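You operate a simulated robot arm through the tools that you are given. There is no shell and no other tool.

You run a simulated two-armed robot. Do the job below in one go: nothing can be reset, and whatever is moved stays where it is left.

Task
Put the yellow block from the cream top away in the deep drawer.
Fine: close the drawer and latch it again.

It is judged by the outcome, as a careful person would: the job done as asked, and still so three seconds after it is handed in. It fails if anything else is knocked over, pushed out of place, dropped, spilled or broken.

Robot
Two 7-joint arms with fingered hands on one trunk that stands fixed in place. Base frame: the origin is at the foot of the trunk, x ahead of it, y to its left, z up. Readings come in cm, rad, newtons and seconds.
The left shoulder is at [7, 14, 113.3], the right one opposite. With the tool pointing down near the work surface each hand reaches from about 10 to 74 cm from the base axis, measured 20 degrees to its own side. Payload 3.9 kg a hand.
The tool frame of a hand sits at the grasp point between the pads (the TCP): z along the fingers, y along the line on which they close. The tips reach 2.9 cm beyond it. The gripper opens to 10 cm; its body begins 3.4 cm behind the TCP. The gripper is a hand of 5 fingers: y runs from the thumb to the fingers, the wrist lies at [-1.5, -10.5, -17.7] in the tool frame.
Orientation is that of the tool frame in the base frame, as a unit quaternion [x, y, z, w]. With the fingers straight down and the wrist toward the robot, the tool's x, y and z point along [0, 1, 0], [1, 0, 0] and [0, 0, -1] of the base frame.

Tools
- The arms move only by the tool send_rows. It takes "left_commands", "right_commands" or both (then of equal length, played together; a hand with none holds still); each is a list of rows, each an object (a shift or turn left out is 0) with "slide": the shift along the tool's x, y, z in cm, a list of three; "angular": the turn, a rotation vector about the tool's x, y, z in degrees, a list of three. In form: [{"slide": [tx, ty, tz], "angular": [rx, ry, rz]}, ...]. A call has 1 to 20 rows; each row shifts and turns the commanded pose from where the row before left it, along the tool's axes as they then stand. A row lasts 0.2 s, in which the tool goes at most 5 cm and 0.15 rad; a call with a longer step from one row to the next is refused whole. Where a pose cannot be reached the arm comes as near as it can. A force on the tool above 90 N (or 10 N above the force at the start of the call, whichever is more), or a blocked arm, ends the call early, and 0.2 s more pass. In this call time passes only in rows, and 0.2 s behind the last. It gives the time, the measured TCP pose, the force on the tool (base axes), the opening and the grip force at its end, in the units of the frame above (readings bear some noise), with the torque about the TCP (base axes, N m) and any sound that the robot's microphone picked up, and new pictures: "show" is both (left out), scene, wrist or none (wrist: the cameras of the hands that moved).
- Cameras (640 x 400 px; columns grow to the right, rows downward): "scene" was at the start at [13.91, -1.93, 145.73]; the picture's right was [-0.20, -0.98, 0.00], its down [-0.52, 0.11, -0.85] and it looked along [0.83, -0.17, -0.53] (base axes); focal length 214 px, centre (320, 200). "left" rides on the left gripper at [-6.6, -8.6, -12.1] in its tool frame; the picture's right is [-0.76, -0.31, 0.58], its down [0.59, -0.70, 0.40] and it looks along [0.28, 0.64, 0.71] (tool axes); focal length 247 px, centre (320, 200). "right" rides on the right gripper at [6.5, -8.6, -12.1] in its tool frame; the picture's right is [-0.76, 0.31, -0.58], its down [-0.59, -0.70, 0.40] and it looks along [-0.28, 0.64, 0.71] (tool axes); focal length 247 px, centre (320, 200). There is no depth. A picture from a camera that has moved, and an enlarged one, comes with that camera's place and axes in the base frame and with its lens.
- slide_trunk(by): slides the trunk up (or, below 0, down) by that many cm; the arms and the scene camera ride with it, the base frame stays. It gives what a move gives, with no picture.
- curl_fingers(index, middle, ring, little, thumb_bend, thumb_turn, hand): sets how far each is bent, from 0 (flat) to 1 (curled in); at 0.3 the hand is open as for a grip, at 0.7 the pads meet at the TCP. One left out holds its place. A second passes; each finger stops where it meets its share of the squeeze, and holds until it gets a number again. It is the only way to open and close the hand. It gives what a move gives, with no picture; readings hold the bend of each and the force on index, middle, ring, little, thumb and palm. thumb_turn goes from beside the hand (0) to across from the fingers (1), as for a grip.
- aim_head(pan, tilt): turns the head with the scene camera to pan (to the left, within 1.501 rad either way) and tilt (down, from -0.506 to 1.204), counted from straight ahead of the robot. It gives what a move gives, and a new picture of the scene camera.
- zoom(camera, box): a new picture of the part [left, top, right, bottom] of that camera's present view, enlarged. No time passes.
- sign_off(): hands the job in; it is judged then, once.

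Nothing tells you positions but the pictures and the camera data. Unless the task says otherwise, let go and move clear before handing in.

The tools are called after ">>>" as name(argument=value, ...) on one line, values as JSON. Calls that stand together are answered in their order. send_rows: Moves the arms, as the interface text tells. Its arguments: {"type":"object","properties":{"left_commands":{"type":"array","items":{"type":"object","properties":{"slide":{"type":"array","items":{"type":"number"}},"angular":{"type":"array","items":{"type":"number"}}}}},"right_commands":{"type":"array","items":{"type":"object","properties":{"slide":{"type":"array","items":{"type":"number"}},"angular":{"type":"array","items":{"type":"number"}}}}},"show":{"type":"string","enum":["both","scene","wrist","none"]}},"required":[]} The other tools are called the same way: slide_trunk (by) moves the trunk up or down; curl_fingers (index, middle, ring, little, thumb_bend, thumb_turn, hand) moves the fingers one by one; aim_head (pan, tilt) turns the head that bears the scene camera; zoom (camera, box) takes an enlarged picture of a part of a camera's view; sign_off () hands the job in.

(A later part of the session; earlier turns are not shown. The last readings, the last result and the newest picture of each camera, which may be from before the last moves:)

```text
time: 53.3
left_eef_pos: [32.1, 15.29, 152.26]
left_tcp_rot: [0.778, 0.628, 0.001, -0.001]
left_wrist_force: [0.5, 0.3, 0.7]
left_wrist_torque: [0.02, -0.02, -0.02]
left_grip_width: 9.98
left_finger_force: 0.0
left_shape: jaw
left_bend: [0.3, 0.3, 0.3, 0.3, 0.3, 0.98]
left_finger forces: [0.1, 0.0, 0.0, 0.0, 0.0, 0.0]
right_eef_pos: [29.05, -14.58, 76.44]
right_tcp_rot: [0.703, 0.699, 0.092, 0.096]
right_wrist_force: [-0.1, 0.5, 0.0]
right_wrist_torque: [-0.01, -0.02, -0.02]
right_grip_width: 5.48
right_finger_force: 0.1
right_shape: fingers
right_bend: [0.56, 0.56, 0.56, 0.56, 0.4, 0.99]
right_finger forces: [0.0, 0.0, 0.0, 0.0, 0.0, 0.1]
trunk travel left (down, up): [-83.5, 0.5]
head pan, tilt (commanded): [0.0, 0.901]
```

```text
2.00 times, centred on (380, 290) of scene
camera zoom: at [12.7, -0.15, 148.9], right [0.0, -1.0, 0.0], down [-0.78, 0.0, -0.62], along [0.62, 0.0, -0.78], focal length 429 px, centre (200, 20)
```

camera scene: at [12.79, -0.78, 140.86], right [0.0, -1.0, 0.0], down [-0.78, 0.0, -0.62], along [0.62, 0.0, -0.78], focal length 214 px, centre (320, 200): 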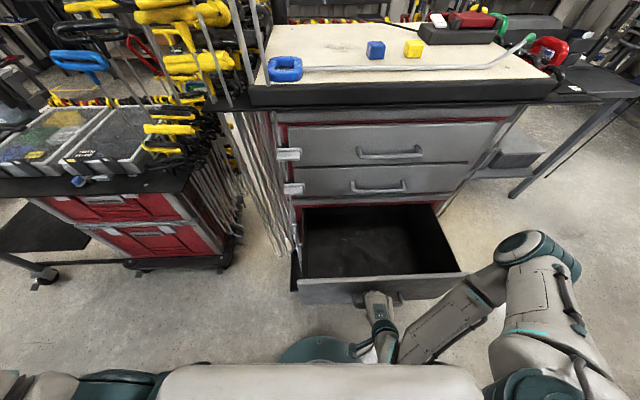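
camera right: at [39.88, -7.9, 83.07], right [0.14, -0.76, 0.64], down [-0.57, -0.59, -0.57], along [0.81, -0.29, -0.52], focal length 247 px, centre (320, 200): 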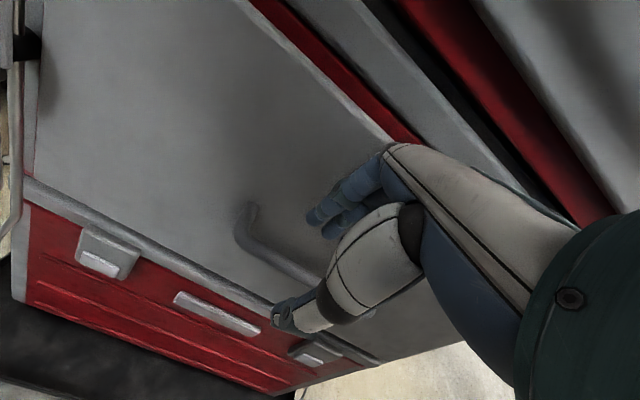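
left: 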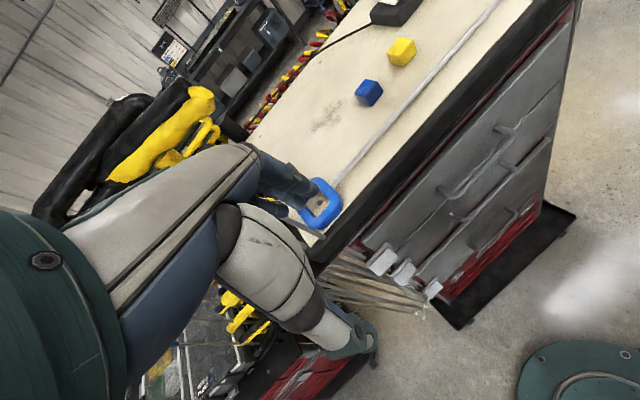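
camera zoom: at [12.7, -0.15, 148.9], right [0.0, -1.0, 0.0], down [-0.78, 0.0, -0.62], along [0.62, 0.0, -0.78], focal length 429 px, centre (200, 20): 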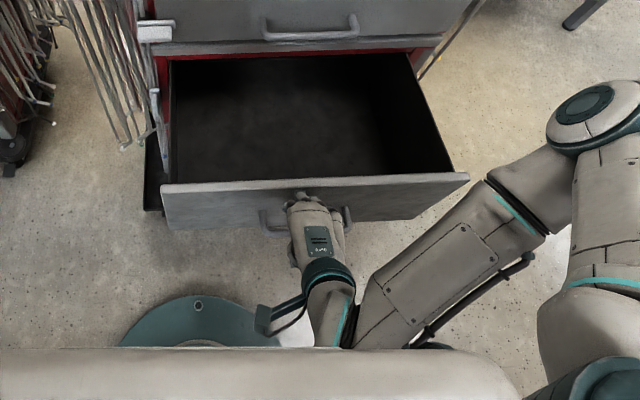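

The hand is clear of the handle. I'll swing it right and up, away from the drawer, toward the side of the table top where the block is.

>>> send_rows(right_commands=[{"slide": [-3, 0.3, -1.95]}, {"slide": [-3, 0.3, -1.95]}, {"slide": [-3, 0.5, -1.95]}, {"slide": [-3, 0.5, -1.95]}, {"slide": [-2, 0.9, -3.4]}, {"slide": [0, 0.9, -3.4]}, {"slide": [0, 0.9, -3.4]}, {"slide": [0, 0.9, -3.4]}], show="scene")

```text
time: 55.1
left_eef_pos: [32.11, 15.19, 152.28]
left_tcp_rot: [0.778, 0.628, 0.0, 0.0]
left_wrist_force: [-0.2, 0.1, -0.1]
left_wrist_torque: [-0.02, -0.01, 0.0]
left_grip_width: 9.98
left_finger_force: 0.0
left_shape: jaw
left_bend: [0.3, 0.3, 0.3, 0.3, 0.3, 0.98]
left_finger forces: [0.0, 0.1, 0.0, 0.0, 0.1, 0.1]
right_eef_pos: [38.59, -18.16, 86.05]
right_tcp_rot: [0.703, 0.699, 0.093, 0.097]
right_wrist_force: [1.1, -0.8, -0.5]
right_wrist_torque: [0.02, -0.02, 0.01]
right_grip_width: 5.49
right_finger_force: 0.0
right_shape: fingers
right_bend: [0.56, 0.56, 0.56, 0.56, 0.4, 0.99]
right_finger forces: [0.1, 0.1, 0.0, 0.0, 0.1, 0.0]
right hand out of reach, approached as far as the arm can: row 1, 2, 3, 4, 5, 6, 7, 8
trunk travel left (down, up): [-83.5, 0.5]
head pan, tilt (commanded): [0.0, 0.901]
camera scene: at [12.68, -0.09, 148.9], right [0.0, -1.0, 0.0], down [-0.78, 0.0, -0.62], along [0.62, 0.0, -0.78], focal length 214 px, centre (320, 200)
```

scene: 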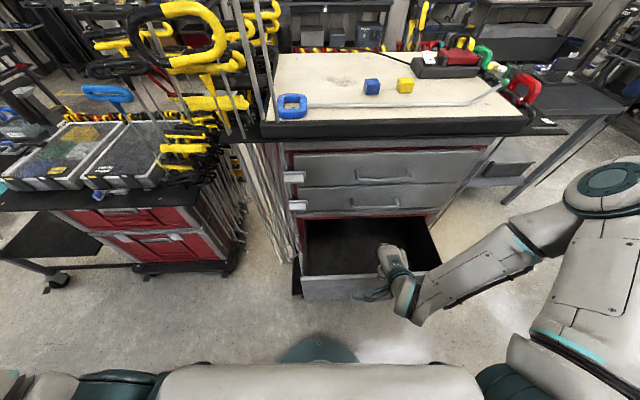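

The drawer hasn't moved, but the arm was too folded to follow my path exactly and passed over the drawer front untouched. I'll take a roomier route: right and up, well in front of the cabinet, then above table height.

>>> send_rows(right_commands=[{"slide": [-3.45, 1.69, -1.1]}, {"slide": [-3.45, 1.69, -1.1]}, {"slide": [-3.45, 1.69, -1.1]}, {"slide": [-3.45, 1.69, -1.1]}], show="scene")

```text
time: 56.1
left_eef_pos: [32.04, 15.31, 152.34]
left_tcp_rot: [0.778, 0.628, -0.001, 0.0]
left_wrist_force: [0.5, 0.3, 0.2]
left_wrist_torque: [-0.04, 0.01, -0.02]
left_grip_width: 9.98
left_finger_force: 0.0
left_shape: jaw
left_bend: [0.3, 0.3, 0.3, 0.3, 0.3, 0.98]
left_finger forces: [0.0, 0.0, 0.1, 0.0, 0.0, 0.0]
right_eef_pos: [44.71, -28.4, 92.32]
right_tcp_rot: [0.703, 0.699, 0.09, 0.095]
right_wrist_force: [0.1, 0.2, 0.2]
right_wrist_torque: [0.01, 0.0, -0.01]
right_grip_width: 5.52
right_finger_force: 0.0
right_shape: fingers
right_bend: [0.56, 0.56, 0.56, 0.56, 0.4, 0.99]
right_finger forces: [0.0, 0.1, 0.0, 0.0, 0.0, 0.0]
right hand out of reach, approached as far as the arm can: row 1, 2, 4
trunk travel left (down, up): [-83.5, 0.5]
head pan, tilt (commanded): [0.0, 0.901]
camera scene: at [12.64, -0.02, 148.9], right [0.0, -1.0, 0.0], down [-0.78, 0.0, -0.62], along [0.62, 0.0, -0.78], focal length 214 px, centre (320, 200)
```

scene: 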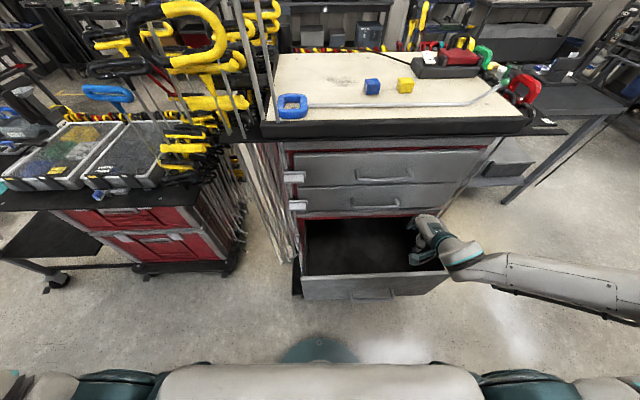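

Good. Now straight up in front of the cabinet's right side to above the table.

>>> send_rows(right_commands=[{"slide": [-0.5, 1.1, -3.77]}, {"slide": [-0.5, 1.1, -3.77]}, {"slide": [-0.5, 1.1, -3.77]}, {"slide": [-0.5, 1.1, -3.77]}, {"slide": [-0.5, 1.1, -3.77]}, {"slide": [-0.5, 1.1, -3.77]}, {"slide": [-0.5, 1.1, -3.77]}, {"slide": [0, 1.1, -3.9]}, {"slide": [0, 1.1, -3.9]}, {"slide": [0, 1.1, -3.9]}, {"slide": [0, 1.1, -3.9]}, {"slide": [0, 0, 0]}], show="both")

```text
time: 57.9
left_eef_pos: [30.73, 15.17, 152.64]
left_tcp_rot: [0.778, 0.628, 0.005, 0.003]
left_wrist_force: [0.9, -1.0, -0.5]
left_wrist_torque: [-0.05, 0.01, -0.03]
left_grip_width: 9.99
left_finger_force: 0.1
left_shape: jaw
left_bend: [0.3, 0.3, 0.3, 0.3, 0.3, 0.98]
left_finger forces: [0.1, 0.0, 0.1, 0.0, 0.0, 0.0]
right_eef_pos: [54.17, -26.55, 109.97]
right_tcp_rot: [0.707, 0.7, 0.077, 0.069]
right_wrist_force: [-42.2, -11.9, 5.2]
right_wrist_torque: [0.1, -0.91, -1.18]
right_grip_width: 5.13
right_finger_force: 21.9
right_shape: fingers
right_bend: [0.58, 0.7, 0.67, 0.56, 0.4, 0.99]
right_finger forces: [2.8, 21.2, 19.6, 0.0, 0.0, 0.0]
right hand out of reach, approached as far as the arm can: row 1, 2, 3, 4, 5, 6, 7, 8
trunk travel left (down, up): [-83.5, 0.5]
head pan, tilt (commanded): [0.0, 0.901]
stopped in row 8 (right hand): the force on the tool passed its limit at 95 N (the readings are from after the stop); the commanded pose is now the measured one
camera scene: at [11.4, -0.28, 149.08], right [0.0, -1.0, 0.0], down [-0.78, 0.0, -0.63], along [0.63, 0.0, -0.78], focal length 214 px, centre (320, 200)
camera right: at [43.47, -19.83, 120.25], right [0.17, -0.77, 0.62], down [-0.61, -0.58, -0.54], along [0.77, -0.28, -0.57], focal length 247 px, centre (320, 200)
```

scene: 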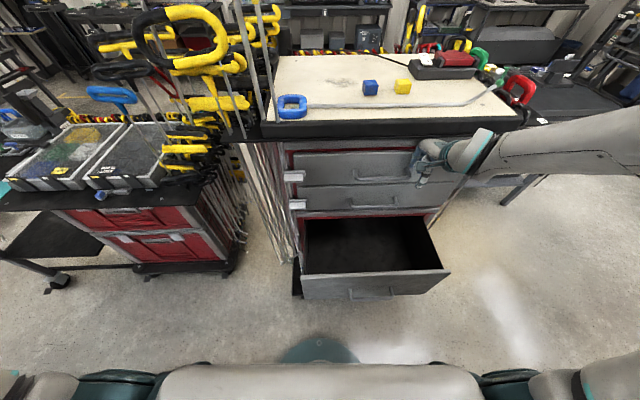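
right: 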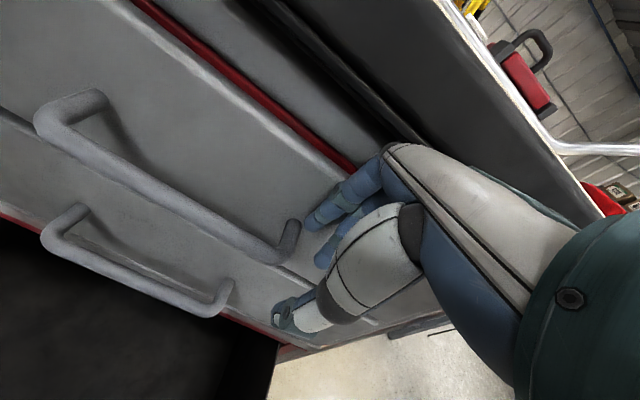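

The reach limit pushed the hand forward and its fingers touched the front of the latched top drawer, so the move stopped on force. Nothing appears to have moved. I'll back off to the right and away from the face, where there is open space.

>>> send_rows(right_commands=[{"slide": [-2.5, -1.2, -0.25], "angular": [2, 0, 0]}, {"slide": [-2.5, -1.2, -0.25], "angular": [2, 0, 0]}, {"slide": [-2.5, -0.98, -0.2], "angular": [2, 0, 0]}], show="both")

```text
time: 58.7
left_eef_pos: [32.16, 15.44, 152.13]
left_tcp_rot: [0.778, 0.628, -0.001, 0.0]
left_wrist_force: [-0.2, 0.0, -0.7]
left_wrist_torque: [-0.05, -0.01, -0.03]
left_grip_width: 9.97
left_finger_force: 0.0
left_shape: jaw
left_bend: [0.3, 0.3, 0.3, 0.3, 0.3, 0.98]
left_finger forces: [0.1, 0.1, 0.1, 0.0, 0.0, 0.1]
right_eef_pos: [52.68, -33.35, 109.68]
right_tcp_rot: [0.708, 0.704, 0.039, 0.034]
right_wrist_force: [0.3, -0.5, -0.6]
right_wrist_torque: [-0.01, -0.03, 0.01]
right_grip_width: 5.49
right_finger_force: 0.0
right_shape: fingers
right_bend: [0.56, 0.56, 0.56, 0.56, 0.4, 0.99]
right_finger forces: [0.0, 0.0, 0.1, 0.0, 0.1, 0.0]
right hand out of reach, approached as far as the arm can: row 1
trunk travel left (down, up): [-83.5, 0.5]
head pan, tilt (commanded): [0.0, 0.901]
camera scene: at [12.84, 0.05, 148.89], right [0.0, -1.0, 0.0], down [-0.78, 0.0, -0.62], along [0.62, 0.0, -0.78], focal length 214 px, centre (320, 200)
camera right: at [42.95, -26.76, 120.86], right [0.24, -0.76, 0.6], down [-0.66, -0.58, -0.47], along [0.71, -0.28, -0.64], focal length 247 px, centre (320, 200)
```

scene: 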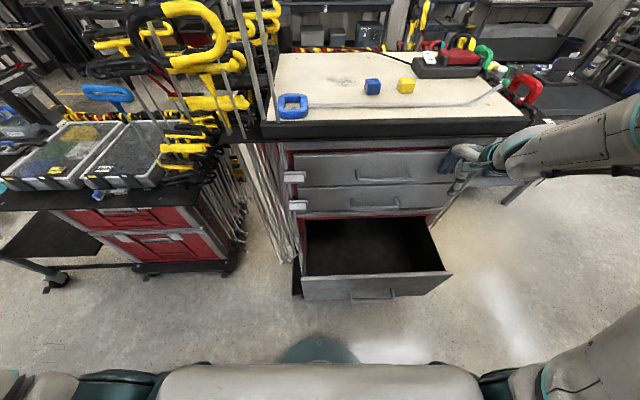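
right: 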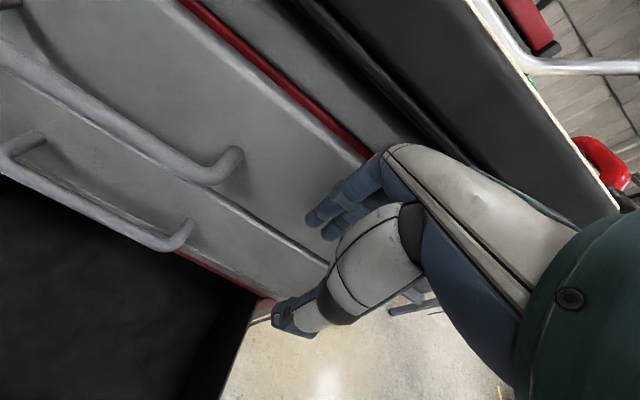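

The contact is released and nothing on the table shifted. I'll continue back and right to open space.

>>> send_rows(right_commands=[{"slide": [-2.2, -2.2, -0.2]}, {"slide": [-2.2, -2.2, -0.2]}, {"slide": [-2.2, -2.2, -0.2]}, {"slide": [-2.2, -2.2, -0.2]}], show="none")

>>> send_rows(right_commands=[{"slide": [0, 0.35, -3.5]}, {"slide": [0, 0.35, -3.5]}, {"slide": [0, 0.35, -3.5]}], show="scene")

```text
time: 59.7
left_eef_pos: [31.96, 15.22, 152.33]
left_tcp_rot: [0.779, 0.628, -0.001, 0.001]
left_wrist_force: [-1.5, 0.1, -0.9]
left_wrist_torque: [0.0, 0.04, -0.01]
left_grip_width: 9.97
left_finger_force: 0.1
left_shape: jaw
left_bend: [0.3, 0.3, 0.3, 0.3, 0.3, 0.98]
left_finger forces: [0.1, 0.1, 0.1, 0.0, 0.0, 0.1]
right_eef_pos: [43.54, -42.42, 109.23]
right_tcp_rot: [0.708, 0.704, 0.04, 0.031]
right_wrist_force: [0.1, -0.2, 0.1]
right_wrist_torque: [0.0, -0.04, 0.02]
right_grip_width: 5.53
right_finger_force: 0.0
right_shape: fingers
right_bend: [0.56, 0.56, 0.56, 0.56, 0.4, 0.99]
right_finger forces: [0.1, 0.0, 0.1, 0.1, 0.0, 0.0]
trunk travel left (down, up): [-83.5, 0.5]
head pan, tilt (commanded): [0.0, 0.901]
```

```text
time: 60.5
left_eef_pos: [32.03, 15.31, 152.27]
left_tcp_rot: [0.778, 0.628, -0.001, 0.0]
left_wrist_force: [-0.7, 0.4, -1.0]
left_wrist_torque: [0.01, -0.01, 0.0]
left_grip_width: 9.98
left_finger_force: 0.0
left_shape: jaw
left_bend: [0.3, 0.3, 0.3, 0.3, 0.3, 0.98]
left_finger forces: [0.0, 0.0, 0.0, 0.0, 0.1, 0.1]
right_eef_pos: [43.59, -42.24, 119.85]
right_tcp_rot: [0.708, 0.705, 0.04, 0.032]
right_wrist_force: [0.4, -0.2, 0.1]
right_wrist_torque: [-0.05, 0.02, 0.02]
right_grip_width: 5.5
right_finger_force: 0.0
right_shape: fingers
right_bend: [0.56, 0.56, 0.56, 0.56, 0.4, 0.99]
right_finger forces: [0.0, 0.1, 0.0, 0.0, 0.0, 0.1]
trunk travel left (down, up): [-83.5, 0.5]
head pan, tilt (commanded): [0.0, 0.901]
camera scene: at [12.68, -0.08, 148.9], right [0.0, -1.0, 0.0], down [-0.78, 0.0, -0.62], along [0.62, 0.0, -0.78], focal length 214 px, centre (320, 200)
```

scene: 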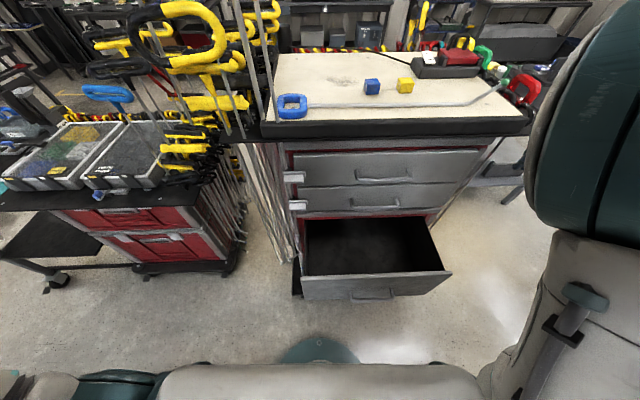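

There's free motion here. I'll go up to about z=138, well above the table, and take a close look at the block's pose.

>>> send_rows(right_commands=[{"slide": [0, 0.35, -3.6]}, {"slide": [0, 0.35, -3.6]}, {"slide": [0, 0.35, -3.6]}, {"slide": [0, 0.35, -3.6]}, {"slide": [0, 0.35, -3.6]}], show="wrist")

>>> aim_head(pan=-0.3, tilt=0.5)

>>> zoom(camera="scene", box=[250, 110, 410, 210])

```text
time: 61.7
left_eef_pos: [31.89, 15.25, 152.35]
left_tcp_rot: [0.778, 0.628, -0.001, 0.0]
left_wrist_force: [-0.1, -0.3, -0.4]
left_wrist_torque: [-0.04, 0.0, 0.03]
left_grip_width: 9.98
left_finger_force: 0.0
left_shape: jaw
left_bend: [0.3, 0.3, 0.3, 0.3, 0.3, 0.98]
left_finger forces: [0.1, 0.0, 0.0, 0.0, 0.1, 0.0]
right_eef_pos: [43.36, -42.5, 137.98]
right_tcp_rot: [0.709, 0.704, 0.038, 0.032]
right_wrist_force: [-0.4, 0.5, 0.2]
right_wrist_torque: [-0.01, 0.0, -0.02]
right_grip_width: 5.49
right_finger_force: 0.0
right_shape: fingers
right_bend: [0.56, 0.56, 0.56, 0.56, 0.4, 0.99]
right_finger forces: [0.0, 0.1, 0.0, 0.0, 0.0, 0.1]
trunk travel left (down, up): [-83.5, 0.5]
head pan, tilt (commanded): [0.0, 0.901]
camera right: at [33.68, -35.86, 149.33], right [0.24, -0.76, 0.6], down [-0.66, -0.58, -0.47], along [0.71, -0.28, -0.65], focal length 247 px, centre (320, 200)
```

right: 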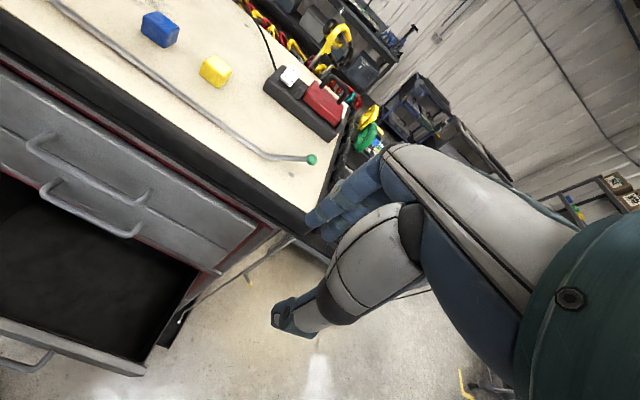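

```text
time: 62.6
left_eef_pos: [32.09, 15.3, 152.31]
left_tcp_rot: [0.778, 0.628, 0.0, 0.001]
left_wrist_force: [-0.6, 0.4, -0.3]
left_wrist_torque: [0.03, 0.02, 0.0]
left_grip_width: 10.0
left_finger_force: 0.1
left_shape: jaw
left_bend: [0.3, 0.3, 0.3, 0.3, 0.3, 0.98]
left_finger forces: [0.0, 0.1, 0.1, 0.1, 0.1, 0.0]
right_eef_pos: [43.5, -42.54, 137.95]
right_tcp_rot: [0.708, 0.704, 0.04, 0.033]
right_wrist_force: [0.3, 1.2, -0.3]
right_wrist_torque: [-0.02, 0.03, 0.02]
right_grip_width: 5.48
right_finger_force: 0.2
right_shape: fingers
right_bend: [0.56, 0.56, 0.56, 0.56, 0.4, 0.99]
right_finger forces: [0.1, 0.1, 0.0, 0.1, 0.1, 0.0]
trunk travel left (down, up): [-83.5, 0.5]
head pan, tilt (commanded): [-0.3, 0.499]
camera scene: at [13.84, -2.82, 152.28], right [-0.3, -0.96, 0.0], down [-0.46, 0.14, -0.88], along [0.84, -0.26, -0.48], focal length 214 px, centre (320, 200)
```

scene: 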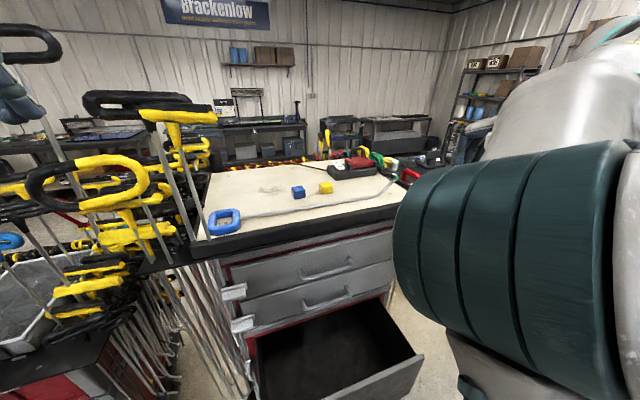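

```text
4.00 times, centred on (330, 160) of scene
camera zoom: at [13.84, -2.82, 152.28], right [-0.3, -0.96, 0.0], down [-0.46, 0.14, -0.88], along [0.84, -0.26, -0.48], focal length 858 px, centre (280, 360)
```

zoom: 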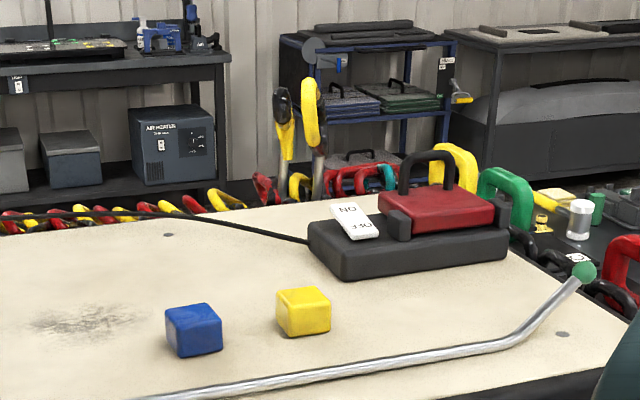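

>>> zoom(camera="scene", box=[305, 170, 353, 200])

>>> zoom(camera="right", box=[140, 0, 300, 100])

```text
13.33 times, centred on (329, 185) of scene
camera zoom: at [13.84, -2.82, 152.28], right [-0.3, -0.96, 0.0], down [-0.46, 0.14, -0.88], along [0.84, -0.26, -0.48], focal length 2860 px, centre (200, 400)
```

zoom: 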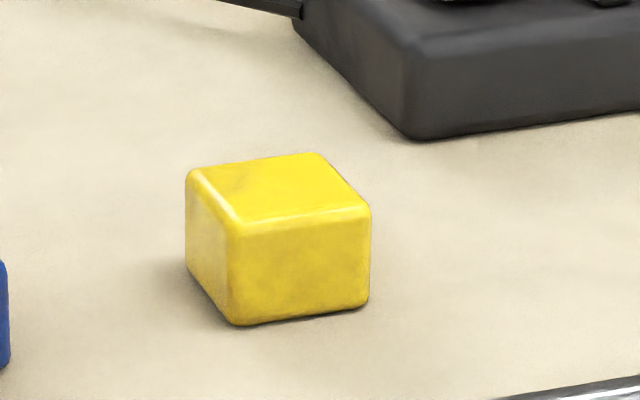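

```text
4.00 times, centred on (220, 50) of right
camera zoom: at [33.73, -35.87, 149.25], right [0.24, -0.76, 0.6], down [-0.66, -0.58, -0.47], along [0.71, -0.28, -0.65], focal length 988 px, centre (720, 800)
```

zoom: 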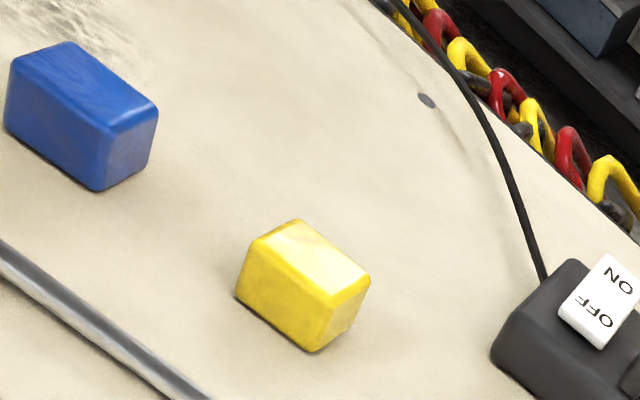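

The block is about 3.4 cm wide and 2.8 cm tall, squared to the robot's axes, centred near [71.2, -22.5, 123.7] on a table at z≈122.3. The metal rod lies about 6 cm in front of it, near x=62.5. I'll pre-shape the hand and hover above the block.

>>> curl_fingers(hand="right", index=0.46, middle=0.46, ring=0.46, little=0.46, thumb_bend=0.46)

>>> send_rows(right_commands=[{"slide": [2.22, 3.01, 0.0]}, {"slide": [2.22, 3.01, 0.0]}, {"slide": [2.22, 3.01, 0.3]}, {"slide": [2.22, 3.01, 0.3]}, {"slide": [2.22, 3.01, 0.3]}, {"slide": [2.22, 3.01, 0.3]}, {"slide": [2.22, 3.01, 0.3]}, {"slide": [2.22, 3.01, 0.3]}, {"slide": [2.22, 3.01, 0.3]}, {"slide": [0, 0, 0]}], show="both")

```text
time: 63.6
left_eef_pos: [32.06, 15.24, 152.27]
left_tcp_rot: [0.778, 0.628, 0.001, 0.0]
left_wrist_force: [0.5, 0.0, -0.1]
left_wrist_torque: [-0.02, 0.0, 0.0]
left_grip_width: 9.98
left_finger_force: 0.0
left_shape: jaw
left_bend: [0.3, 0.3, 0.3, 0.3, 0.3, 0.98]
left_finger forces: [0.0, 0.1, 0.0, 0.1, 0.0, 0.0]
right_eef_pos: [43.43, -42.54, 138.01]
right_tcp_rot: [0.708, 0.705, 0.04, 0.032]
right_wrist_force: [-0.7, -0.7, 0.8]
right_wrist_torque: [0.0, -0.01, -0.04]
right_grip_width: 6.0
right_finger_force: 0.1
right_shape: fingers
right_bend: [0.46, 0.46, 0.46, 0.46, 0.46, 0.99]
right_finger forces: [0.1, 0.0, 0.0, 0.0, 0.0, 0.1]
trunk travel left (down, up): [-83.5, 0.5]
head pan, tilt (commanded): [-0.3, 0.499]
```

```text
time: 65.8
left_eef_pos: [32.03, 15.29, 152.33]
left_tcp_rot: [0.778, 0.628, 0.0, 0.001]
left_wrist_force: [0.4, 0.5, -0.9]
left_wrist_torque: [-0.03, -0.04, -0.02]
left_grip_width: 10.0
left_finger_force: 0.2
left_shape: jaw
left_bend: [0.3, 0.3, 0.3, 0.3, 0.3, 0.98]
left_finger forces: [0.0, 0.1, 0.0, 0.0, 0.0, 0.1]
right_eef_pos: [70.58, -22.74, 138.73]
right_tcp_rot: [0.708, 0.704, 0.039, 0.032]
right_wrist_force: [-0.1, 0.1, -0.5]
right_wrist_torque: [-0.03, 0.0, 0.01]
right_grip_width: 5.99
right_finger_force: 0.1
right_shape: fingers
right_bend: [0.46, 0.46, 0.46, 0.46, 0.46, 0.99]
right_finger forces: [0.1, 0.0, 0.1, 0.1, 0.0, 0.0]
trunk travel left (down, up): [-83.5, 0.5]
head pan, tilt (commanded): [-0.3, 0.499]
camera scene: at [13.77, -2.71, 152.29], right [-0.3, -0.96, 0.0], down [-0.46, 0.14, -0.88], along [0.84, -0.26, -0.48], focal length 214 px, centre (320, 200)
camera right: at [60.86, -15.95, 149.98], right [0.24, -0.76, 0.6], down [-0.66, -0.58, -0.47], along [0.71, -0.28, -0.65], focal length 247 px, centre (320, 200)
```

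scene: 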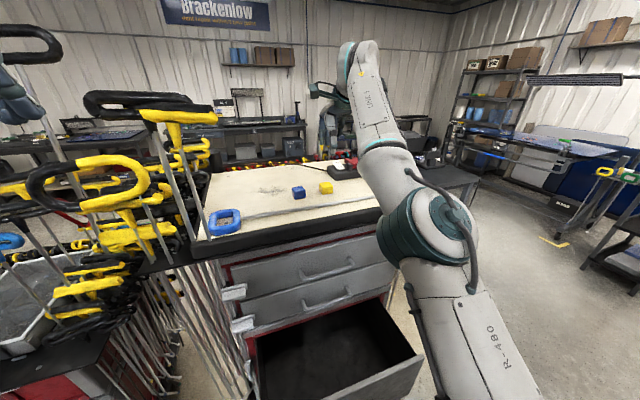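
right: 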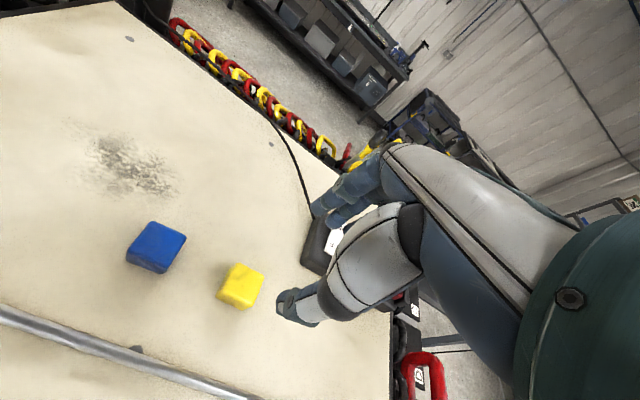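

My block estimate matches the wrist view. I'm descending to just above it, then I'll check alignment before straddling it.

>>> send_rows(right_commands=[{"slide": [0.07, -0.12, 3.0]}, {"slide": [0.07, -0.12, 3.0]}, {"slide": [0.07, -0.12, 3.0]}, {"slide": [0, 0, 0]}], show="wrist")

>>> zoom(camera="right", box=[180, 150, 420, 350])

>>> zoom(camera="scene", box=[270, 100, 430, 220])

```text
time: 66.8
left_eef_pos: [32.17, 15.26, 152.3]
left_tcp_rot: [0.778, 0.628, 0.0, 0.0]
left_wrist_force: [-0.7, 0.3, -0.3]
left_wrist_torque: [0.01, -0.03, 0.0]
left_grip_width: 9.96
left_finger_force: 0.0
left_shape: jaw
left_bend: [0.3, 0.3, 0.3, 0.3, 0.3, 0.98]
left_finger forces: [0.0, 0.0, 0.1, 0.0, 0.0, 0.0]
right_eef_pos: [71.39, -22.58, 129.75]
right_tcp_rot: [0.709, 0.703, 0.041, 0.032]
right_wrist_force: [0.1, 1.7, 0.4]
right_wrist_torque: [0.0, 0.01, 0.02]
right_grip_width: 6.0
right_finger_force: 0.0
right_shape: fingers
right_bend: [0.46, 0.46, 0.46, 0.46, 0.46, 0.99]
right_finger forces: [0.0, 0.0, 0.0, 0.0, 0.0, 0.0]
trunk travel left (down, up): [-83.5, 0.5]
head pan, tilt (commanded): [-0.3, 0.499]
camera right: at [61.64, -15.96, 141.0], right [0.24, -0.77, 0.6], down [-0.66, -0.58, -0.47], along [0.71, -0.28, -0.65], focal length 247 px, centre (320, 200)
```

right: 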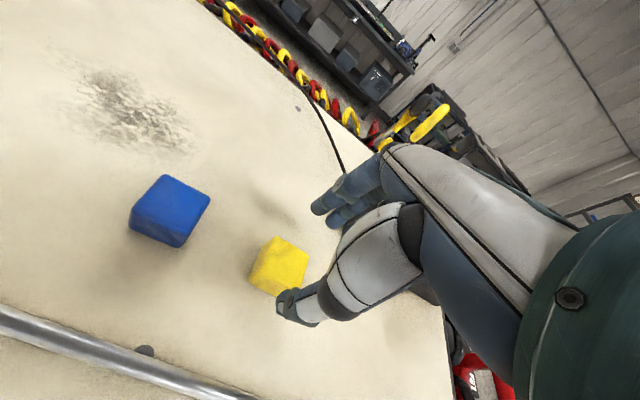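

```text
2.00 times, centred on (300, 250) of right
camera zoom: at [61.64, -15.96, 141.0], right [0.24, -0.77, 0.6], down [-0.66, -0.58, -0.47], along [0.71, -0.28, -0.65], focal length 494 px, centre (360, 100)
```

zoom: 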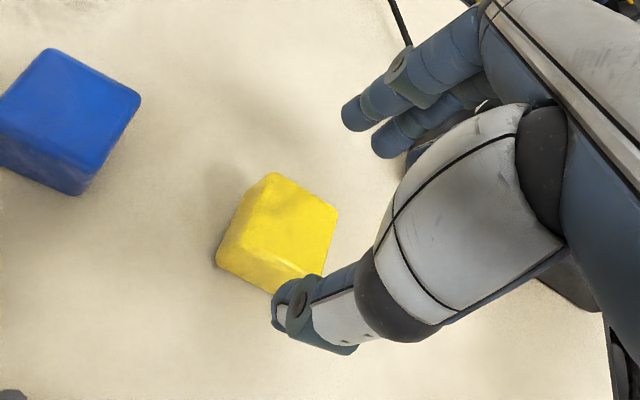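

```text
3.33 times, centred on (350, 160) of scene
camera zoom: at [13.83, -2.82, 152.29], right [-0.3, -0.96, 0.0], down [-0.46, 0.14, -0.88], along [0.84, -0.26, -0.48], focal length 715 px, centre (220, 333)
```

zoom: 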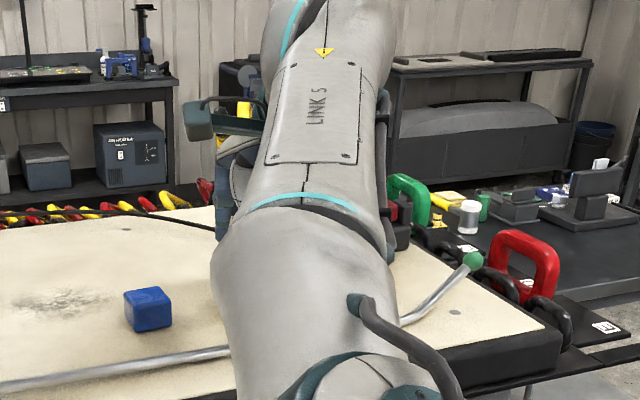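

The thumb and index straddle the block in x (thumb near 68.5, fingers near 74.8). I'll lower the last 3.7 cm gently.

>>> send_rows(right_commands=[{"slide": [0, -0.16, 1.24]}, {"slide": [0, -0.16, 1.24]}, {"slide": [0, -0.16, 1.1]}, {"slide": [0, 0, 0]}], show="none")

>>> zoom(camera="right", box=[180, 150, 420, 350])

```text
time: 67.8
left_eef_pos: [32.0, 15.21, 152.36]
left_tcp_rot: [0.778, 0.628, 0.001, 0.0]
left_wrist_force: [-0.4, -0.3, -0.9]
left_wrist_torque: [0.04, -0.01, -0.05]
left_grip_width: 9.99
left_finger_force: 0.0
left_shape: jaw
left_bend: [0.3, 0.3, 0.3, 0.3, 0.3, 0.98]
left_finger forces: [0.1, 0.1, 0.1, 0.0, 0.0, 0.1]
right_eef_pos: [71.22, -23.66, 125.63]
right_tcp_rot: [0.715, 0.698, 0.04, 0.026]
right_wrist_force: [-0.2, 0.3, 8.7]
right_wrist_torque: [0.04, 0.34, 0.04]
right_grip_width: 5.92
right_finger_force: 4.0
right_shape: fingers
right_bend: [0.46, 0.46, 0.46, 0.46, 0.46, 1.0]
right_finger forces: [0.0, 0.0, 0.0, 0.0, 8.0, 0.0]
trunk travel left (down, up): [-83.5, 0.5]
head pan, tilt (commanded): [-0.3, 0.499]
```

```text
2.00 times, centred on (300, 250) of right
camera zoom: at [61.62, -17.02, 137.09], right [0.23, -0.78, 0.59], down [-0.68, -0.56, -0.47], along [0.7, -0.29, -0.66], focal length 494 px, centre (360, 100)
```

zoom: 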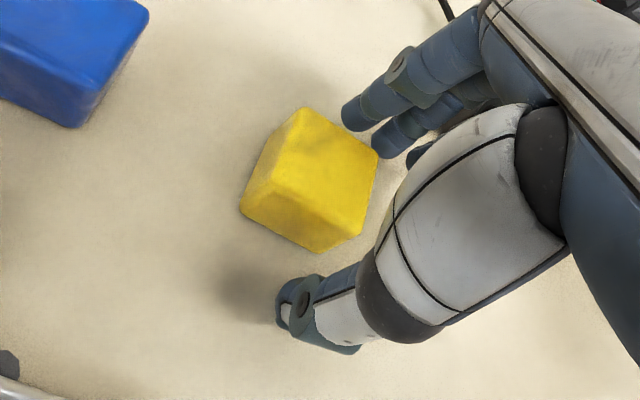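

The thumb tip just touched the table, and the hand drifted slightly right. I'll lift 1 cm and check everything from the scene camera.

>>> send_rows(right_commands=[{"slide": [0, 0.1, -1.0]}, {"slide": [0, 0, 0]}], show="scene")

>>> zoom(camera="right", box=[180, 150, 420, 350])

```text
time: 68.4
left_eef_pos: [31.97, 15.29, 152.31]
left_tcp_rot: [0.779, 0.628, 0.0, -0.001]
left_wrist_force: [-1.3, 0.3, -0.4]
left_wrist_torque: [0.0, -0.01, 0.01]
left_grip_width: 9.98
left_finger_force: 0.1
left_shape: jaw
left_bend: [0.3, 0.3, 0.3, 0.3, 0.3, 0.98]
left_finger forces: [0.1, 0.0, 0.1, 0.0, 0.0, 0.0]
right_eef_pos: [71.0, -23.29, 127.28]
right_tcp_rot: [0.713, 0.7, 0.046, 0.027]
right_wrist_force: [-0.5, -0.9, -0.4]
right_wrist_torque: [-0.02, -0.01, -0.01]
right_grip_width: 5.96
right_finger_force: 0.1
right_shape: fingers
right_bend: [0.46, 0.46, 0.46, 0.46, 0.46, 1.0]
right_finger forces: [0.1, 0.0, 0.0, 0.1, 0.0, 0.1]
trunk travel left (down, up): [-83.5, 0.5]
head pan, tilt (commanded): [-0.3, 0.499]
camera scene: at [13.79, -2.85, 152.29], right [-0.3, -0.96, 0.0], down [-0.46, 0.14, -0.88], along [0.84, -0.26, -0.48], focal length 214 px, centre (320, 200)
```

scene: 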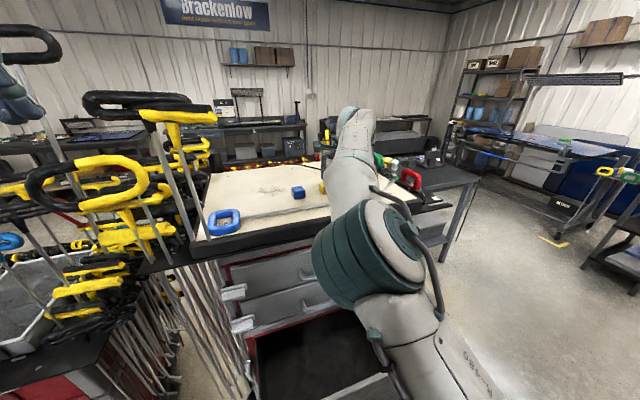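

```text
2.00 times, centred on (300, 250) of right
camera zoom: at [61.44, -16.82, 138.7], right [0.23, -0.78, 0.58], down [-0.67, -0.56, -0.49], along [0.71, -0.28, -0.65], focal length 494 px, centre (360, 100)
```

zoom: 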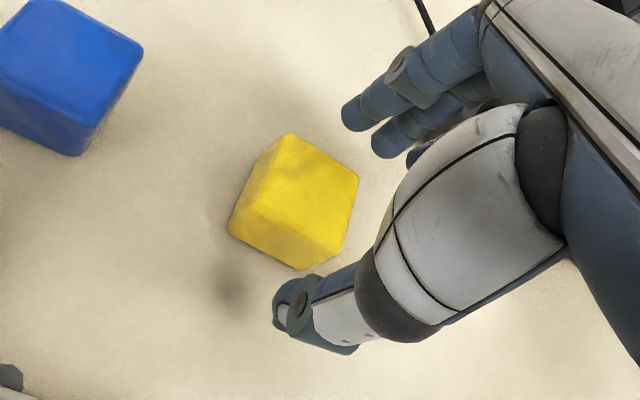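

The arm is clear of the table and the block hasn't moved. I'll correct the small sideways drift and lower to just above the height where the thumb touched.

>>> send_rows(right_commands=[{"slide": [0.7, 0.1, 0.4]}, {"slide": [0, 0.05, 0.5]}, {"slide": [0, 0, 0]}], show="none")

>>> zoom(camera="right", box=[180, 150, 420, 350])

```text
time: 69.2
left_eef_pos: [32.07, 15.24, 152.3]
left_tcp_rot: [0.778, 0.628, 0.001, 0.0]
left_wrist_force: [0.2, 0.2, 0.4]
left_wrist_torque: [0.0, 0.0, -0.02]
left_grip_width: 10.0
left_finger_force: 0.1
left_shape: jaw
left_bend: [0.3, 0.3, 0.3, 0.3, 0.3, 0.98]
left_finger forces: [0.1, 0.0, 0.1, 0.0, 0.1, 0.0]
right_eef_pos: [71.52, -23.03, 125.57]
right_tcp_rot: [0.715, 0.698, 0.04, 0.024]
right_wrist_force: [-0.4, -0.4, 2.5]
right_wrist_torque: [0.0, 0.11, 0.01]
right_grip_width: 5.96
right_finger_force: 1.2
right_shape: fingers
right_bend: [0.46, 0.46, 0.46, 0.46, 0.46, 1.0]
right_finger forces: [0.0, 0.0, 0.0, 0.0, 2.6, 0.0]
trunk travel left (down, up): [-83.5, 0.5]
head pan, tilt (commanded): [-0.3, 0.499]
```

```text
2.00 times, centred on (300, 250) of right
camera zoom: at [61.97, -16.34, 137.13], right [0.24, -0.78, 0.59], down [-0.68, -0.56, -0.47], along [0.7, -0.29, -0.66], focal length 494 px, centre (360, 100)
```

zoom: 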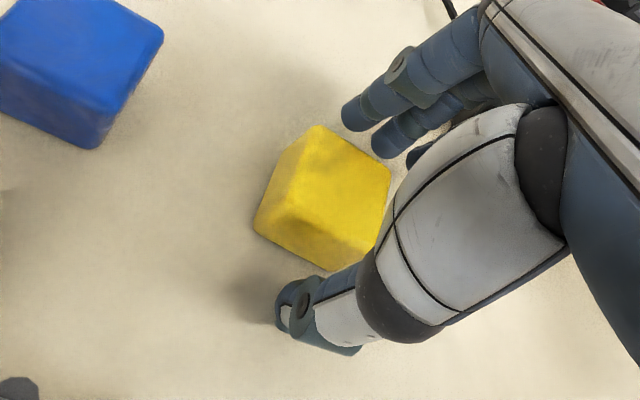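

The thumb barely touches the table at 2.5 N. I'll ease up half a centimetre and shift left half a centimetre so index and middle both meet the block, then close.

>>> send_rows(right_commands=[{"slide": [0.5, 0.05, -0.5]}, {"slide": [0, 0, 0]}, {"slide": [0, 0, 0]}], show="none")

>>> zoom(camera="right", box=[180, 150, 420, 350])

```text
time: 70.0
left_eef_pos: [32.2, 15.16, 152.38]
left_tcp_rot: [0.778, 0.628, 0.0, 0.0]
left_wrist_force: [0.0, 0.2, -0.1]
left_wrist_torque: [-0.01, 0.01, -0.01]
left_grip_width: 9.97
left_finger_force: 0.1
left_shape: jaw
left_bend: [0.3, 0.3, 0.3, 0.3, 0.3, 0.98]
left_finger forces: [0.1, 0.0, 0.0, 0.1, 0.0, 0.1]
right_eef_pos: [71.51, -22.55, 126.25]
right_tcp_rot: [0.714, 0.698, 0.041, 0.023]
right_wrist_force: [-0.4, -0.2, -0.7]
right_wrist_torque: [0.02, 0.03, -0.01]
right_grip_width: 5.97
right_finger_force: 0.0
right_shape: fingers
right_bend: [0.46, 0.46, 0.46, 0.46, 0.46, 1.0]
right_finger forces: [0.0, 0.0, 0.1, 0.0, 0.0, 0.1]
trunk travel left (down, up): [-83.5, 0.5]
head pan, tilt (commanded): [-0.3, 0.499]
```

```text
2.00 times, centred on (300, 250) of right
camera zoom: at [62.03, -15.87, 137.67], right [0.24, -0.78, 0.58], down [-0.68, -0.56, -0.47], along [0.7, -0.28, -0.66], focal length 494 px, centre (360, 100)
```

zoom: 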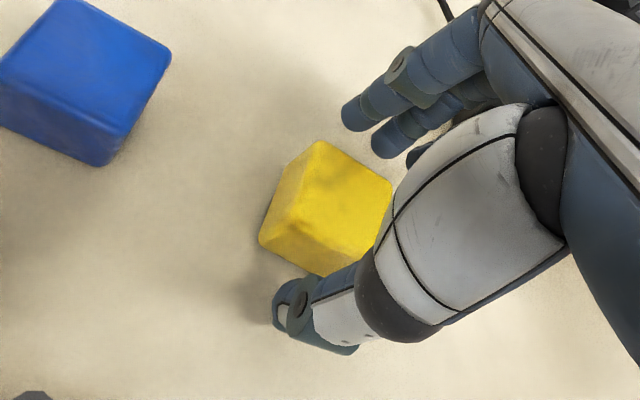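

No contact and good alignment. Closing thumb, index and middle on the block.

>>> curl_fingers(hand="right", index=0.68, middle=0.68, thumb_bend=0.66)

>>> zoom(camera="right", box=[180, 150, 420, 350])

```text
time: 71.0
left_eef_pos: [32.02, 15.14, 152.27]
left_tcp_rot: [0.778, 0.629, -0.001, 0.0]
left_wrist_force: [0.5, -1.0, -0.1]
left_wrist_torque: [-0.02, 0.02, 0.0]
left_grip_width: 10.0
left_finger_force: 0.0
left_shape: jaw
left_bend: [0.3, 0.3, 0.3, 0.3, 0.3, 0.98]
left_finger forces: [0.0, 0.0, 0.0, 0.0, 0.0, 0.0]
right_eef_pos: [71.41, -22.5, 126.46]
right_tcp_rot: [0.714, 0.698, 0.043, 0.025]
right_wrist_force: [0.0, 0.5, -0.6]
right_wrist_torque: [-0.01, 0.01, 0.0]
right_grip_width: 3.16
right_finger_force: 9.8
right_shape: fingers
right_bend: [0.62, 0.63, 0.46, 0.46, 0.59, 1.0]
right_finger forces: [5.0, 4.5, 0.0, 0.0, 9.7, 0.0]
trunk travel left (down, up): [-83.5, 0.5]
head pan, tilt (commanded): [-0.3, 0.499]
```

```text
2.00 times, centred on (300, 250) of right
camera zoom: at [61.94, -15.88, 137.92], right [0.23, -0.78, 0.58], down [-0.67, -0.56, -0.48], along [0.7, -0.28, -0.66], focal length 494 px, centre (360, 100)
```

zoom: 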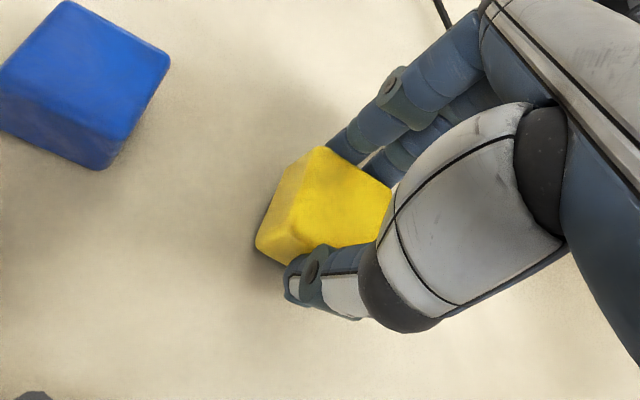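

The block is held with about 10 N. I'll firm the grip a little before lifting.

>>> curl_fingers(hand="right", index=0.76, middle=0.76, thumb_bend=0.74)

>>> send_rows(right_commands=[{"slide": [0, 0.1, -1.0]}, {"slide": [0, 0.2, -2.0]}, {"slide": [0, 0.3, -3.0]}, {"slide": [0, 0.3, -3.0]}, {"slide": [0, 0, 0]}], show="both")

```text
time: 72.0
left_eef_pos: [31.96, 15.18, 152.29]
left_tcp_rot: [0.779, 0.628, -0.001, 0.0]
left_wrist_force: [-0.6, 0.8, -0.1]
left_wrist_torque: [0.02, 0.0, 0.02]
left_grip_width: 9.99
left_finger_force: 0.0
left_shape: jaw
left_bend: [0.3, 0.3, 0.3, 0.3, 0.3, 0.98]
left_finger forces: [0.1, 0.0, 0.0, 0.1, 0.0, 0.0]
right_eef_pos: [71.46, -22.52, 126.56]
right_tcp_rot: [0.715, 0.698, 0.044, 0.025]
right_wrist_force: [-0.8, -0.4, -1.2]
right_wrist_torque: [-0.03, -0.01, 0.03]
right_grip_width: 3.01
right_finger_force: 18.8
right_shape: fingers
right_bend: [0.74, 0.64, 0.46, 0.46, 0.58, 1.0]
right_finger forces: [9.8, 8.9, 0.1, 0.0, 18.7, 0.1]
trunk travel left (down, up): [-83.5, 0.5]
head pan, tilt (commanded): [-0.3, 0.499]
```

```text
time: 73.2
left_eef_pos: [32.08, 15.25, 152.18]
left_tcp_rot: [0.778, 0.628, 0.0, 0.001]
left_wrist_force: [-0.1, -0.6, -0.7]
left_wrist_torque: [0.02, 0.01, 0.03]
left_grip_width: 9.98
left_finger_force: 0.0
left_shape: jaw
left_bend: [0.3, 0.3, 0.3, 0.3, 0.3, 0.98]
left_finger forces: [0.0, 0.0, 0.0, 0.0, 0.0, 0.0]
right_eef_pos: [71.54, -21.26, 135.98]
right_tcp_rot: [0.708, 0.705, 0.038, 0.032]
right_wrist_force: [-0.4, -0.1, 0.7]
right_wrist_torque: [-0.01, 0.01, -0.01]
right_grip_width: 3.03
right_finger_force: 18.4
right_shape: fingers
right_bend: [0.74, 0.64, 0.46, 0.46, 0.58, 1.0]
right_finger forces: [9.8, 9.0, 0.0, 0.0, 18.6, 0.0]
trunk travel left (down, up): [-83.5, 0.5]
head pan, tilt (commanded): [-0.3, 0.499]
camera scene: at [13.88, -2.75, 152.28], right [-0.3, -0.96, 0.0], down [-0.46, 0.14, -0.88], along [0.84, -0.26, -0.48], focal length 214 px, centre (320, 200)
camera right: at [61.81, -14.58, 147.19], right [0.24, -0.76, 0.6], down [-0.66, -0.58, -0.47], along [0.71, -0.28, -0.65], focal length 247 px, centre (320, 200)
```

scene: 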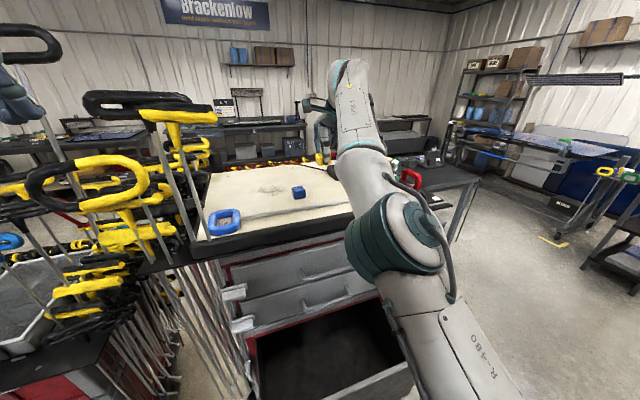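
right: 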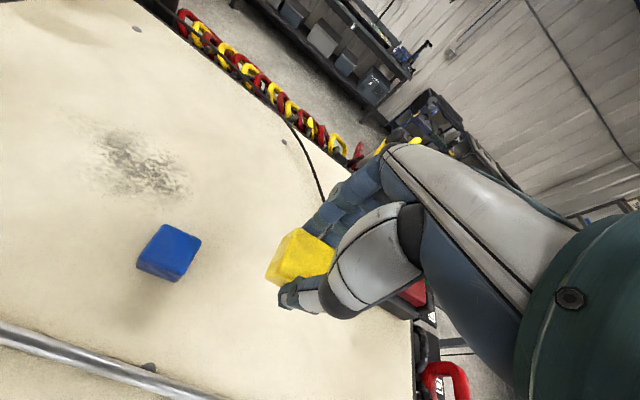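

>>> zoom(camera="right", box=[220, 160, 400, 340])

```text
2.22 times, centred on (310, 250) of right
camera zoom: at [61.81, -14.58, 147.19], right [0.24, -0.76, 0.6], down [-0.66, -0.58, -0.47], along [0.71, -0.28, -0.65], focal length 549 px, centre (342, 89)
```

zoom: 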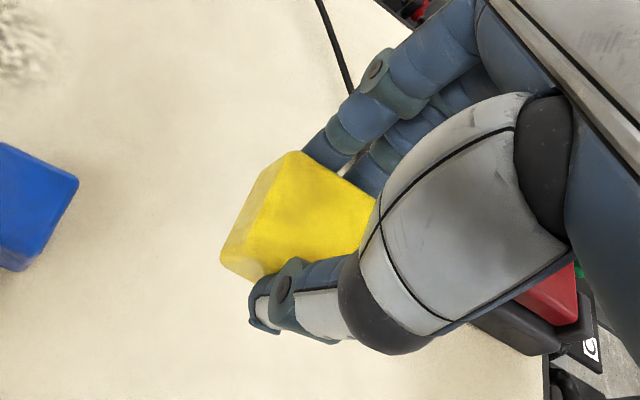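

The block is securely held and lifted. I'll retrace the clear route back to open space on the right, in front of the table.

>>> send_rows(right_commands=[{"slide": [-2.0, -2.8, -0.7]}, {"slide": [-2.36, -3.08, -0.6]}, {"slide": [-2.36, -3.08, -0.54]}, {"slide": [-2.36, -3.08, -0.54]}, {"slide": [-2.36, -3.08, -0.54]}, {"slide": [-2.36, -3.08, -0.54]}, {"slide": [-2.36, -3.08, -0.54]}, {"slide": [-2.36, -3.08, -0.54]}, {"slide": [-2.36, -3.08, -0.4]}, {"slide": [0, 0, 0]}], show="wrist")

>>> send_rows(right_commands=[{"angular": [0.08, 0.77, -7.46]}, {"angular": [0.08, 0.77, -7.46]}, {"angular": [0.08, 0.77, -7.46]}, {"angular": [0.08, 0.77, -7.46]}, {"angular": [0.08, 0.77, -7.46]}, {"angular": [0.08, 0.77, -7.46]}, {"angular": [0.08, 0.77, -7.46]}, {"angular": [0.08, 0.77, -7.46]}, {"slide": [0, 0, 0]}], show="both")

```text
time: 74.2
left_eef_pos: [32.12, 15.3, 152.35]
left_tcp_rot: [0.778, 0.628, 0.0, 0.0]
left_wrist_force: [-0.4, -0.2, -0.1]
left_wrist_torque: [0.02, 0.01, 0.0]
left_grip_width: 9.97
left_finger_force: 0.0
left_shape: jaw
left_bend: [0.3, 0.3, 0.3, 0.3, 0.3, 0.98]
left_finger forces: [0.1, 0.1, 0.0, 0.0, 0.0, 0.1]
right_eef_pos: [62.01, -31.95, 126.32]
right_tcp_rot: [0.72, 0.692, -0.019, -0.044]
right_wrist_force: [-0.1, -0.4, 0.1]
right_wrist_torque: [0.01, -0.01, 0.04]
right_grip_width: 3.02
right_finger_force: 17.9
right_shape: fingers
right_bend: [0.74, 0.64, 0.46, 0.46, 0.58, 1.0]
right_finger forces: [9.7, 8.7, 0.0, 0.0, 18.4, 0.1]
trunk travel left (down, up): [-83.5, 0.5]
head pan, tilt (commanded): [-0.3, 0.499]
stopped in row 4 (right hand): the arm was blocked; the commanded pose is now the measured one
camera right: at [54.74, -25.32, 139.39], right [0.32, -0.79, 0.52], down [-0.76, -0.55, -0.35], along [0.56, -0.28, -0.78], focal length 247 px, centre (320, 200)
```

right: 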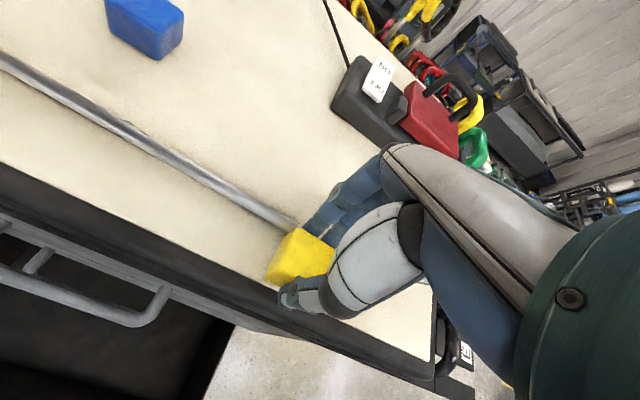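

```text
time: 76.2
left_eef_pos: [32.08, 15.24, 152.18]
left_tcp_rot: [0.779, 0.628, 0.0, -0.001]
left_wrist_force: [0.6, -0.4, -1.2]
left_wrist_torque: [-0.01, -0.03, -0.01]
left_grip_width: 9.97
left_finger_force: 0.1
left_shape: jaw
left_bend: [0.3, 0.3, 0.3, 0.3, 0.3, 0.98]
left_finger forces: [0.1, 0.1, 0.1, 0.0, 0.1, 0.0]
right_eef_pos: [61.83, -31.56, 126.53]
right_tcp_rot: [0.278, 0.956, 0.036, -0.085]
right_wrist_force: [0.5, -0.6, -0.2]
right_wrist_torque: [0.03, -0.01, 0.02]
right_grip_width: 3.04
right_finger_force: 18.0
right_shape: fingers
right_bend: [0.74, 0.64, 0.46, 0.46, 0.58, 1.0]
right_finger forces: [9.6, 8.7, 0.0, 0.1, 18.4, 0.1]
trunk travel left (down, up): [-83.5, 0.5]
head pan, tilt (commanded): [-0.3, 0.499]
camera scene: at [13.8, -2.77, 152.29], right [-0.3, -0.96, 0.0], down [-0.46, 0.14, -0.88], along [0.84, -0.26, -0.48], focal length 214 px, centre (320, 200)
camera right: at [53.54, -36.63, 139.43], right [0.88, -0.21, 0.44], down [0.06, -0.86, -0.52], along [0.48, 0.48, -0.74], focal length 247 px, centre (320, 200)
```

scene: 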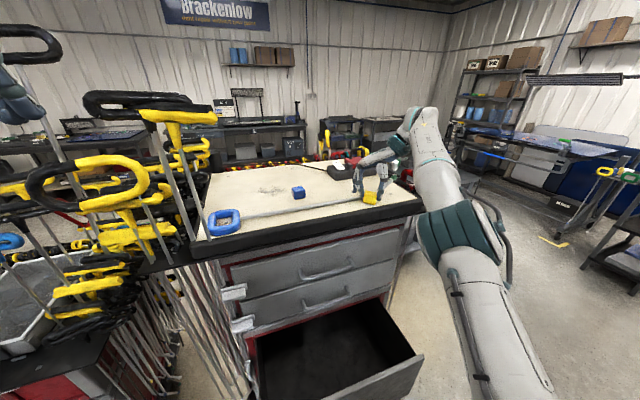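
right: 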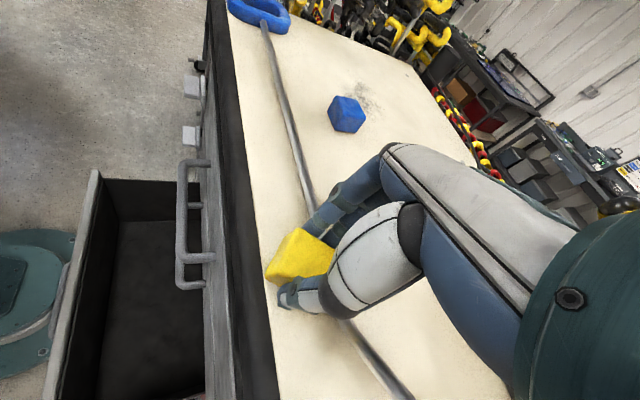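

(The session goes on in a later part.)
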